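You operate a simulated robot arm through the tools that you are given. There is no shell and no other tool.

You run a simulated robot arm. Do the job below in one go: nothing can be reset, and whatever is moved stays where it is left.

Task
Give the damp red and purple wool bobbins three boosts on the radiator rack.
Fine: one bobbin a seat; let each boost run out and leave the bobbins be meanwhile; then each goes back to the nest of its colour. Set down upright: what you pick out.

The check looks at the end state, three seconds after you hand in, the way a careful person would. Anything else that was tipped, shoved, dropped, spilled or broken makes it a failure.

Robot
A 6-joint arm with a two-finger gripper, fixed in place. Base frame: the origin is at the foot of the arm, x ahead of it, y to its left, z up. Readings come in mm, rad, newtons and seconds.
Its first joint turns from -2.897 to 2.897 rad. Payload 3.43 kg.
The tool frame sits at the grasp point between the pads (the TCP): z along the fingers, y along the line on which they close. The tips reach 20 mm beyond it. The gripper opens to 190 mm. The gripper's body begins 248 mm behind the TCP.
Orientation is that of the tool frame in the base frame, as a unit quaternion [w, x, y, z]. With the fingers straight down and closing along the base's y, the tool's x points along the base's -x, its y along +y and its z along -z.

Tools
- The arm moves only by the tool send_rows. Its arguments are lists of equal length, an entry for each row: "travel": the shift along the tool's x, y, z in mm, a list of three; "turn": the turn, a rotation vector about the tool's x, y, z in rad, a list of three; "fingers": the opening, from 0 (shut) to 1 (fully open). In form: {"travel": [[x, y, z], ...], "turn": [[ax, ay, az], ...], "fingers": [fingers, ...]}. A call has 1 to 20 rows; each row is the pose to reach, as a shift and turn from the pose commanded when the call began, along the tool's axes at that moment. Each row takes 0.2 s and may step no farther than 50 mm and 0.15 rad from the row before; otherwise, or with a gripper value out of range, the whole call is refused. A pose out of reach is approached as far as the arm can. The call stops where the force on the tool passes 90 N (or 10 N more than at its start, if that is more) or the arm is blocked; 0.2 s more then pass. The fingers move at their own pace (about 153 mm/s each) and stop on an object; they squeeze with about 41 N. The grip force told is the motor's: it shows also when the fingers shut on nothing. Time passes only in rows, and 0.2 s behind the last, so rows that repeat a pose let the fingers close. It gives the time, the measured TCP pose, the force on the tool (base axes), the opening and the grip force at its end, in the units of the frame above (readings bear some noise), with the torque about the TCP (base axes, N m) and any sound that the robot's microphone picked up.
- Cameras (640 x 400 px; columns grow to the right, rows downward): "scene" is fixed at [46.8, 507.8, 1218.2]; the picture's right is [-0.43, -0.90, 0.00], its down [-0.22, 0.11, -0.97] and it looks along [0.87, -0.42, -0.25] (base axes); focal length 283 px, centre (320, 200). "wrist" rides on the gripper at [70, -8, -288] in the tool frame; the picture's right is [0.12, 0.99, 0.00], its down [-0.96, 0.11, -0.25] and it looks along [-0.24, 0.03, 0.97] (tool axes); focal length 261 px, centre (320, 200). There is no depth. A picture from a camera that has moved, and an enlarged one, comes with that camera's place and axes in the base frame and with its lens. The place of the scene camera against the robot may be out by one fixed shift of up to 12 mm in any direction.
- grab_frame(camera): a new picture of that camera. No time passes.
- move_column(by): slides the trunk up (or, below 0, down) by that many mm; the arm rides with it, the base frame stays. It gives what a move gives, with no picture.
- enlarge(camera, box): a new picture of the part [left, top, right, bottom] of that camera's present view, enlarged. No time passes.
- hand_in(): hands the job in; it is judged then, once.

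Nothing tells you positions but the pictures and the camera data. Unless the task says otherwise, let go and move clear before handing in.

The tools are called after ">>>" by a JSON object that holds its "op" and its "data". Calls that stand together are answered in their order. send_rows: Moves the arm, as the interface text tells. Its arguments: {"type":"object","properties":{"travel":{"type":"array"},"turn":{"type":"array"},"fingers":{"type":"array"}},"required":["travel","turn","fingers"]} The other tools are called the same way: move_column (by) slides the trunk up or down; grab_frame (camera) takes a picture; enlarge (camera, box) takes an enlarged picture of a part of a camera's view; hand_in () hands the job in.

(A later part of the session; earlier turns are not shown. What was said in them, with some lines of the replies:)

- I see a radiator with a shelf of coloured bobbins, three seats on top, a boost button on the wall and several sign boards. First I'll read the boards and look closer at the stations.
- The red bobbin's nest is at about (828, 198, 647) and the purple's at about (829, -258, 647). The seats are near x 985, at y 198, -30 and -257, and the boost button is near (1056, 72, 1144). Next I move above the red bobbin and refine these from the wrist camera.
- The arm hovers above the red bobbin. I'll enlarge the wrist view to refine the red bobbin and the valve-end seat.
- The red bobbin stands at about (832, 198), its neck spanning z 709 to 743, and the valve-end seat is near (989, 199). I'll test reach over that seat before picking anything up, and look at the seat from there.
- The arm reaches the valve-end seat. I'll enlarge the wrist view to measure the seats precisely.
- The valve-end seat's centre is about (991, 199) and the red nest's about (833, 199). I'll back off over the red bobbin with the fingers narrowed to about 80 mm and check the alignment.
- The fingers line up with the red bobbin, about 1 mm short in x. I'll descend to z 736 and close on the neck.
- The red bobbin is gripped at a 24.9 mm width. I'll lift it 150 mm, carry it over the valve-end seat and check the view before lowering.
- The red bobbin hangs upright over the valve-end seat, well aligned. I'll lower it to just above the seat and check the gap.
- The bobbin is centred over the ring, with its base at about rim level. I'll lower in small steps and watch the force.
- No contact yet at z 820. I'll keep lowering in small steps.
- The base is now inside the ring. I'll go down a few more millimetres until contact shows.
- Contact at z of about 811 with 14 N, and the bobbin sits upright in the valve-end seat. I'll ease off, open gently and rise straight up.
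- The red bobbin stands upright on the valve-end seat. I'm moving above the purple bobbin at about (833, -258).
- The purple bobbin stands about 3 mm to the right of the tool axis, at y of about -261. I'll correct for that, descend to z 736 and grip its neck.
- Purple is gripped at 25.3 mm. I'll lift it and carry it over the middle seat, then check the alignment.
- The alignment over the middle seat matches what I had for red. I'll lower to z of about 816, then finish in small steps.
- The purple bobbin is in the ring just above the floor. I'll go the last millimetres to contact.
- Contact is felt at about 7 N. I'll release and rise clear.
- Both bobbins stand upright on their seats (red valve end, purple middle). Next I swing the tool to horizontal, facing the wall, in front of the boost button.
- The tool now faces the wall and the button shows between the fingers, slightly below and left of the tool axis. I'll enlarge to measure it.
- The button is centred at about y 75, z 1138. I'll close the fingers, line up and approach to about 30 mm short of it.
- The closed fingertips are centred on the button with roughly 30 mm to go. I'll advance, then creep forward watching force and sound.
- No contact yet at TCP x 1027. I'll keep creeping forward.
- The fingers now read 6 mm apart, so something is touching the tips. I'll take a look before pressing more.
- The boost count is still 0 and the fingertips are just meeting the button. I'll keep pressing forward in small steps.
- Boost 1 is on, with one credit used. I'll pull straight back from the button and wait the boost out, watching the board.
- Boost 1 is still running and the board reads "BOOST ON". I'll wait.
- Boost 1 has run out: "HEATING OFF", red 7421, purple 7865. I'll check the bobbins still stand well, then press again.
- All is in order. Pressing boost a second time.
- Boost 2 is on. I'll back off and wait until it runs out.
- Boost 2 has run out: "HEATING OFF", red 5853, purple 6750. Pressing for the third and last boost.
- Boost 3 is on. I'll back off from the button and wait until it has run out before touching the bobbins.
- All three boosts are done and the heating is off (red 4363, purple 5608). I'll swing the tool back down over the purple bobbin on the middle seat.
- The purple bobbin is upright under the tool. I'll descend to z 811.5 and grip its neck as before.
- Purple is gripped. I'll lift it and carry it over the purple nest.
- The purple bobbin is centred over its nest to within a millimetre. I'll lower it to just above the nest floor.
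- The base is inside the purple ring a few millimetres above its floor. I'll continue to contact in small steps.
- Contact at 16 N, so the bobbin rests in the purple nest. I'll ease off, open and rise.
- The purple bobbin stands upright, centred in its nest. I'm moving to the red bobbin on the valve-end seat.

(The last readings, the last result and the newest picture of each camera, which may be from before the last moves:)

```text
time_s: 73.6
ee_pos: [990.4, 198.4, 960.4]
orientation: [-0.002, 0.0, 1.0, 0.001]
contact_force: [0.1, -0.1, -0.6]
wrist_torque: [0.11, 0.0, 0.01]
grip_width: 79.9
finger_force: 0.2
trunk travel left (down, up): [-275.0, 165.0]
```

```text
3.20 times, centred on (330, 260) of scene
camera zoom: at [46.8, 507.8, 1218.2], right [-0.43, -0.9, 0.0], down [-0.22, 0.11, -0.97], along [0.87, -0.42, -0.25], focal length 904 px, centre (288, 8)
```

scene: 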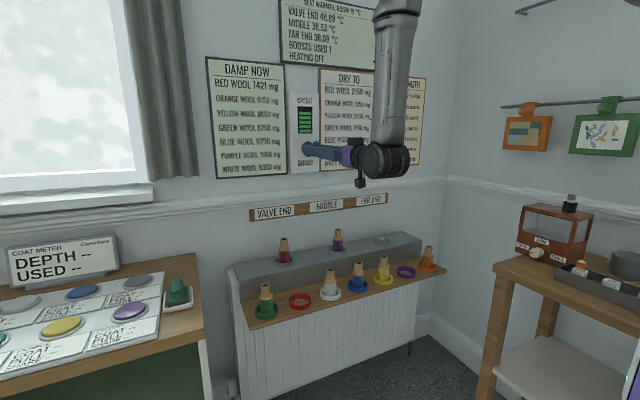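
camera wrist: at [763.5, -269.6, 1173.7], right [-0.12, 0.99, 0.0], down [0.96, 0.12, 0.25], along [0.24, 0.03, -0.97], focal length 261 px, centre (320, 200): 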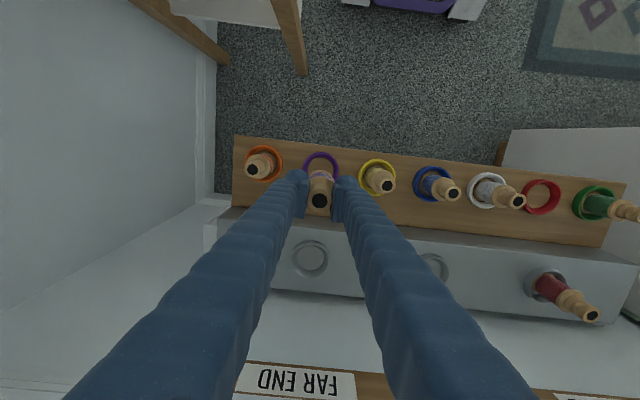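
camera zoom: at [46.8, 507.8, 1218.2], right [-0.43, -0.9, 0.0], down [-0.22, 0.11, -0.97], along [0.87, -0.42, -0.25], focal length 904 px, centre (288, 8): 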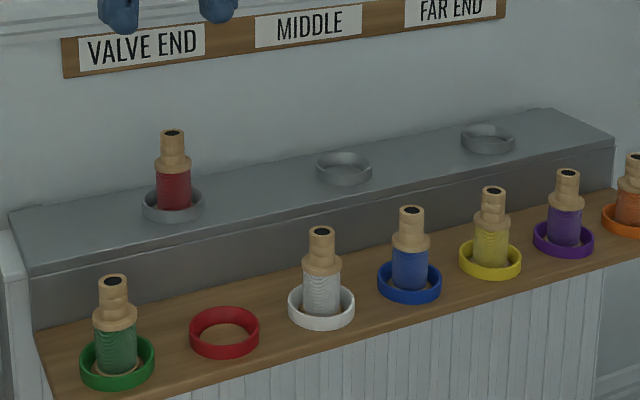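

The red bobbin is right under the tool. I'll descend to z 811.5 and grip its neck.

>>> {"op": "send_rows", "data": {"travel": [[0, 0.7, 45], [0, 0.7, 90], [0, 0.7, 125], [0, 0.7, 142], [0, 0.7, 148.5], [0, 0.7, 148.5], [0, 0.7, 148.5], [0, 0.7, 148.5], [0, 0.7, 148.5], [0, 0.7, 148.5]], "turn": [[0, 0, 0], [0, 0, 0], [0, 0, 0], [0, 0, 0], [0, 0, 0], [0, 0, 0], [0, 0, 0], [0, 0, 0], [0, 0, 0], [0, 0, 0]], "fingers": [0.42, 0.42, 0.42, 0.42, 0.42, 0.42, 0.25, 0.1, 0, 0]}}

>>> {"op": "enlarge", "data": {"camera": "scene", "box": [240, 210, 320, 290]}}

```text
time_s: 75.8
ee_pos: [990.5, 200.8, 811.5]
orientation: [0.0, -0.002, 1.0, 0.0]
contact_force: [-0.8, 1.4, -0.2]
wrist_torque: [-0.04, -0.02, 0.01]
grip_width: 25.3
finger_force: 41.4
trunk travel left (down, up): [-275.0, 165.0]
```

```text
5.00 times, centred on (280, 250) of scene
camera zoom: at [46.8, 507.8, 1218.2], right [-0.43, -0.9, 0.0], down [-0.22, 0.11, -0.97], along [0.87, -0.42, -0.25], focal length 1413 px, centre (520, -50)
```

zoom: 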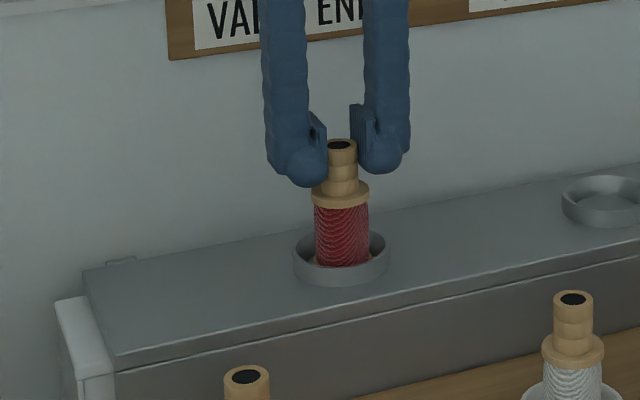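

Red is gripped. I'll lift it and carry it over the red nest.

>>> {"op": "send_rows", "data": {"travel": [[0, 0, -20], [0, 0, -50], [0, 0, -75], [40, 0, -75], [80, 0, -75], [120, 0, -75], [145, -0.3, -75], [157.5, -0.5, -75], [157.5, -0.5, -75], [157.5, -0.5, -75]], "turn": [[0, 0, 0], [0, 0, 0], [0, 0, 0], [0, 0, 0], [0, 0, 0], [0, 0, 0], [0, 0, 0], [0, 0, 0], [0, 0, 0], [0, 0, 0]], "fingers": [0, 0, 0, 0, 0, 0, 0, 0, 0, 0]}}

>>> {"op": "enlarge", "data": {"camera": "wrist", "box": [280, 140, 360, 220]}}

>>> {"op": "enlarge", "data": {"camera": "scene", "box": [230, 200, 370, 320]}}

```text
time_s: 78.0
ee_pos: [834.4, 200.1, 885.4]
orientation: [-0.001, -0.001, 1.0, 0.0]
contact_force: [-0.7, -1.1, -1.2]
wrist_torque: [-0.01, 0.05, -0.01]
grip_width: 25.2
finger_force: 41.0
trunk travel left (down, up): [-275.0, 165.0]
```

```text
5.00 times, centred on (320, 180) of wrist
camera zoom: at [764.4, 190.1, 1173.2], right [-0.12, 0.99, 0.0], down [0.96, 0.12, 0.25], along [0.24, 0.03, -0.97], focal length 1303 px, centre (320, 300)
```

zoom: 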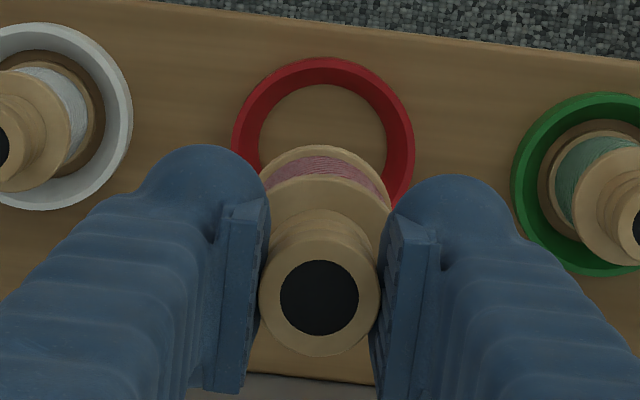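

```text
3.33 times, centred on (300, 260) of scene
camera zoom: at [46.8, 507.8, 1218.2], right [-0.43, -0.9, 0.0], down [-0.22, 0.11, -0.97], along [0.87, -0.42, -0.25], focal length 942 px, centre (387, 0)
```

zoom: 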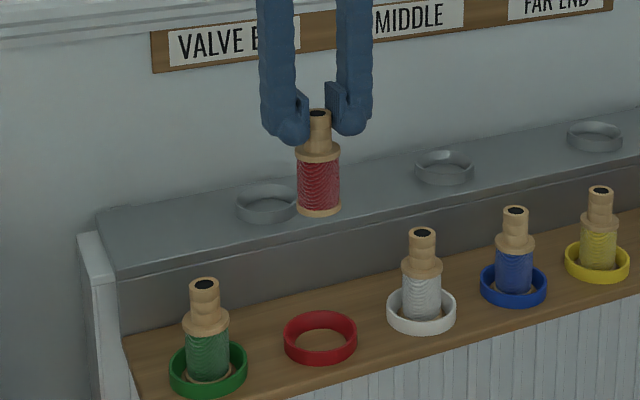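

The red bobbin is aligned over its nest. I'll lower it to just above the nest floor.

>>> {"op": "send_rows", "data": {"travel": [[0, 0.8, 40], [0, 0.8, 80], [0, 0.8, 110], [0, 0.8, 130], [0, 0.8, 140], [0, 0.8, 145], [0, 0.8, 148], [0, 0.8, 148]], "turn": [[0, 0, 0], [0, 0, 0], [0, 0, 0], [0, 0, 0], [0, 0, 0], [0, 0, 0], [0, 0, 0], [0, 0, 0]], "fingers": [0, 0, 0, 0, 0, 0, 0, 0]}}

>>> {"op": "enlarge", "data": {"camera": "scene", "box": [250, 230, 350, 320]}}

```text
time_s: 79.8
ee_pos: [833.1, 200.6, 739.0]
orientation: [-0.001, -0.001, 1.0, 0.001]
contact_force: [-0.3, 0.7, -1.5]
wrist_torque: [-0.02, 0.0, -0.05]
grip_width: 25.3
finger_force: 40.8
trunk travel left (down, up): [-275.0, 165.0]
```

```text
4.44 times, centred on (300, 275) of scene
camera zoom: at [46.8, 507.8, 1218.2], right [-0.43, -0.9, 0.0], down [-0.22, 0.11, -0.97], along [0.87, -0.42, -0.25], focal length 1256 px, centre (409, -133)
```

zoom: 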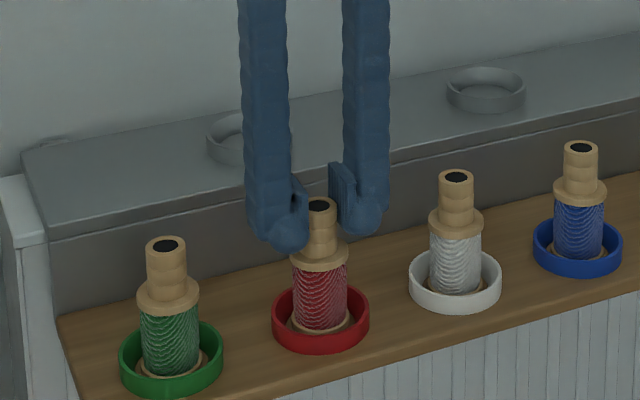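

>>> {"op": "send_rows", "data": {"travel": [[0, 0, 1], [0, 0, 2], [0, 0, 3], [0, 0, 3]], "turn": [[0, 0, 0], [0, 0, 0], [0, 0, 0], [0, 0, 0]], "fingers": [0, 0, 0, 0]}}

```text
time_s: 80.8
ee_pos: [832.9, 200.2, 735.6]
orientation: [-0.001, -0.001, 1.0, 0.0]
contact_force: [-0.1, 0.5, -1.3]
wrist_torque: [0.02, 0.02, -0.01]
grip_width: 25.0
finger_force: 41.0
trunk travel left (down, up): [-275.0, 165.0]
```

>>> {"op": "send_rows", "data": {"travel": [[0, 0, 1], [0, 0, 2], [0, 0, 2]], "turn": [[0, 0, 0], [0, 0, 0], [0, 0, 0]], "fingers": [0, 0, 0]}}

>>> {"op": "enlarge", "data": {"camera": "scene", "box": [250, 230, 350, 320]}}

```text
time_s: 81.6
ee_pos: [832.6, 201.1, 734.4]
orientation: [-0.001, -0.001, 1.0, 0.001]
contact_force: [-2.2, -2.3, 15.4]
wrist_torque: [-0.08, 0.21, 0.01]
grip_width: 25.2
finger_force: 41.1
trunk travel left (down, up): [-275.0, 165.0]
```

```text
4.44 times, centred on (300, 275) of scene
camera zoom: at [46.8, 507.8, 1218.2], right [-0.43, -0.9, 0.0], down [-0.22, 0.11, -0.97], along [0.87, -0.42, -0.25], focal length 1256 px, centre (409, -133)
```

zoom: 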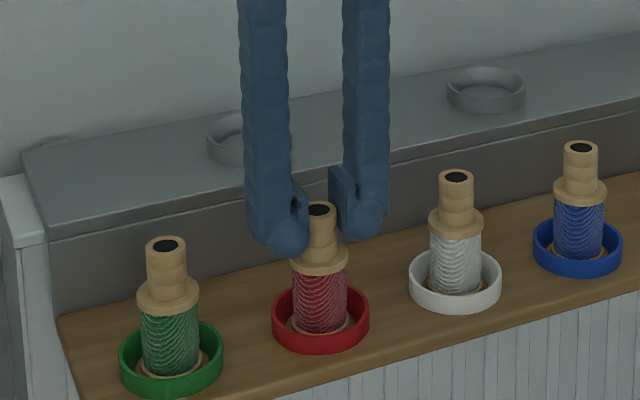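

Contact at the same height as purple, so red rests in its nest. I'll ease off, open and rise clear.

>>> {"op": "send_rows", "data": {"travel": [[0, 0, -1.5], [0, 0, -1.5], [0, 0, -1.5], [0, 0, -1.5], [0, 0, -1.5], [0, 0, -20], [0, 0, -60], [0, 0, -105], [0, 0, -150], [0, 0, -195], [0, 0, -240], [0, 0, -280], [0, 0, -280]], "turn": [[0, 0, 0], [0, 0, 0], [0, 0, 0], [0, 0, 0], [0, 0, 0], [0, 0, 0], [0, 0, 0], [0, 0, 0], [0, 0, 0], [0, 0, 0], [0, 0, 0], [0, 0, 0], [0, 0, 0]], "fingers": [0, 0.18, 0.25, 0.42, 0.42, 0.42, 0.42, 0.42, 0.42, 0.42, 0.42, 0.42, 0.42]}}

>>> {"op": "grab_frame", "data": {"camera": "scene"}}

>>> {"op": "enlarge", "data": {"camera": "scene", "box": [230, 200, 450, 330]}}

>>> {"op": "enlarge", "data": {"camera": "wrist", "box": [200, 120, 440, 270]}}

>>> {"op": "enlarge", "data": {"camera": "scene", "box": [200, 0, 440, 190]}}

```text
time_s: 84.4
ee_pos: [834.4, 199.2, 1014.2]
orientation: [0.0, -0.001, 1.0, 0.0]
contact_force: [-0.3, -0.7, -0.5]
wrist_torque: [0.03, 0.0, 0.04]
grip_width: 80.0
finger_force: 0.0
trunk travel left (down, up): [-275.0, 165.0]
```

```text
taken
```

scene: 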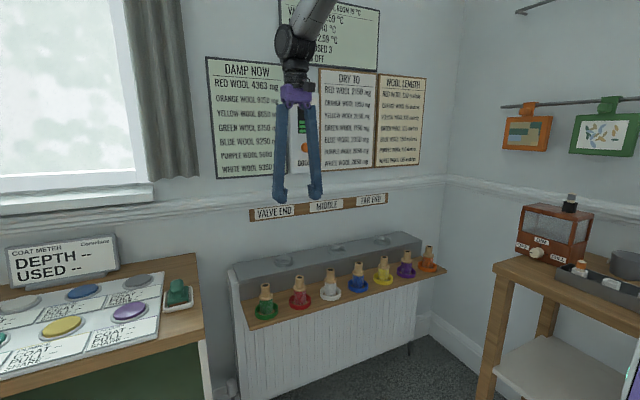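

```text
2.91 times, centred on (340, 265) of scene
camera zoom: at [46.8, 507.8, 1218.2], right [-0.43, -0.9, 0.0], down [-0.22, 0.11, -0.97], along [0.87, -0.42, -0.25], focal length 822 px, centre (262, 11)
```

zoom: 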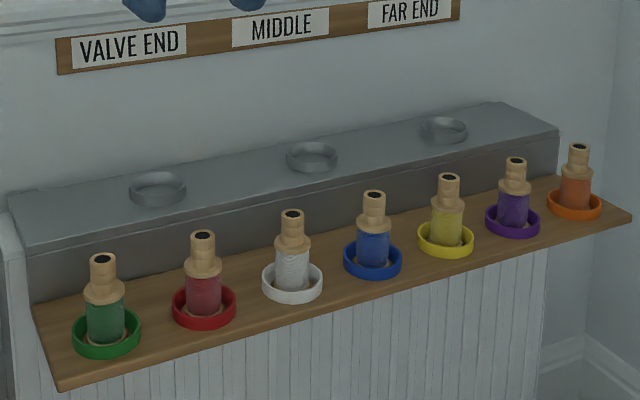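

```text
2.67 times, centred on (320, 195) of wrist
camera zoom: at [764.2, 191.5, 1301.6], right [-0.12, 0.99, 0.0], down [0.96, 0.12, 0.25], along [0.24, 0.03, -0.97], focal length 695 px, centre (320, 213)
```

zoom: 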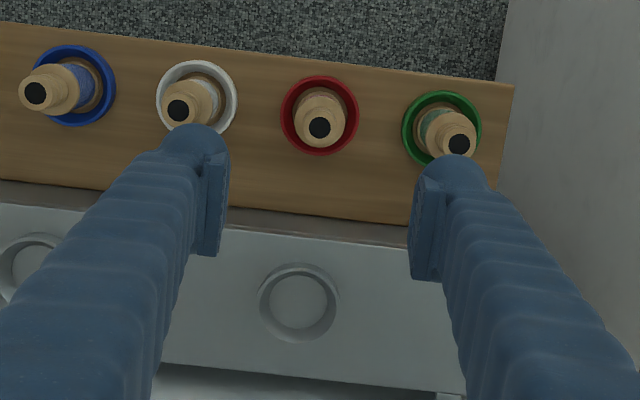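

```text
2.11 times, centred on (320, 95) of scene
camera zoom: at [46.8, 507.8, 1218.2], right [-0.43, -0.9, 0.0], down [-0.22, 0.11, -0.97], along [0.87, -0.42, -0.25], focal length 595 px, centre (320, 421)
```

zoom: 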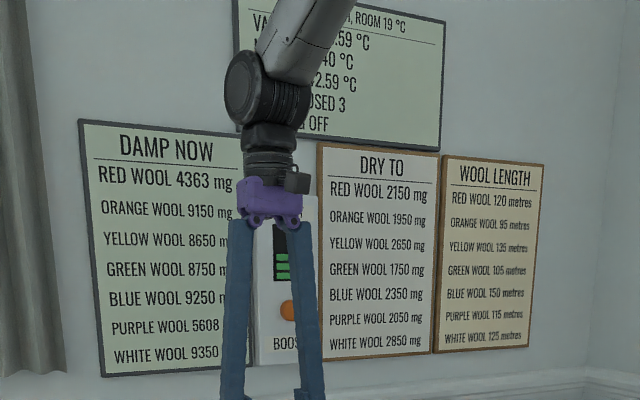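

The red and purple bobbins stand upright in their own nests and the rest of the room is as it was. Boosts used reads 3, the heating is off and the arm is clear, so I'm handing the job in.

>>> {"op": "hand_in", "data": {}}

```text
The job is handed in.
```

The red and purple bobbins each had three boosts on the radiator rack. Both are back upright in the nests of their own colour. I handed the job in with the arm clear, and nothing else looked moved in the last pictures.

Red sat on the valve-end seat and purple on the middle one. I let each boost run out before the next press and left the bobbins alone meanwhile. The wall board read 3 boosts used with the heating off before I moved them back.

| Bobbin | Damp at start (mg) | Damp after three boosts (mg) | "Dry to" mark (mg) |
|---|---|---|---|
| Red | 8950 | 4363 | 2150 |
| Purple | 9050 | 5608 | 2050 |

Neither bobbin has reached its "dry to" mark. You asked for three boosts, so I stopped there.
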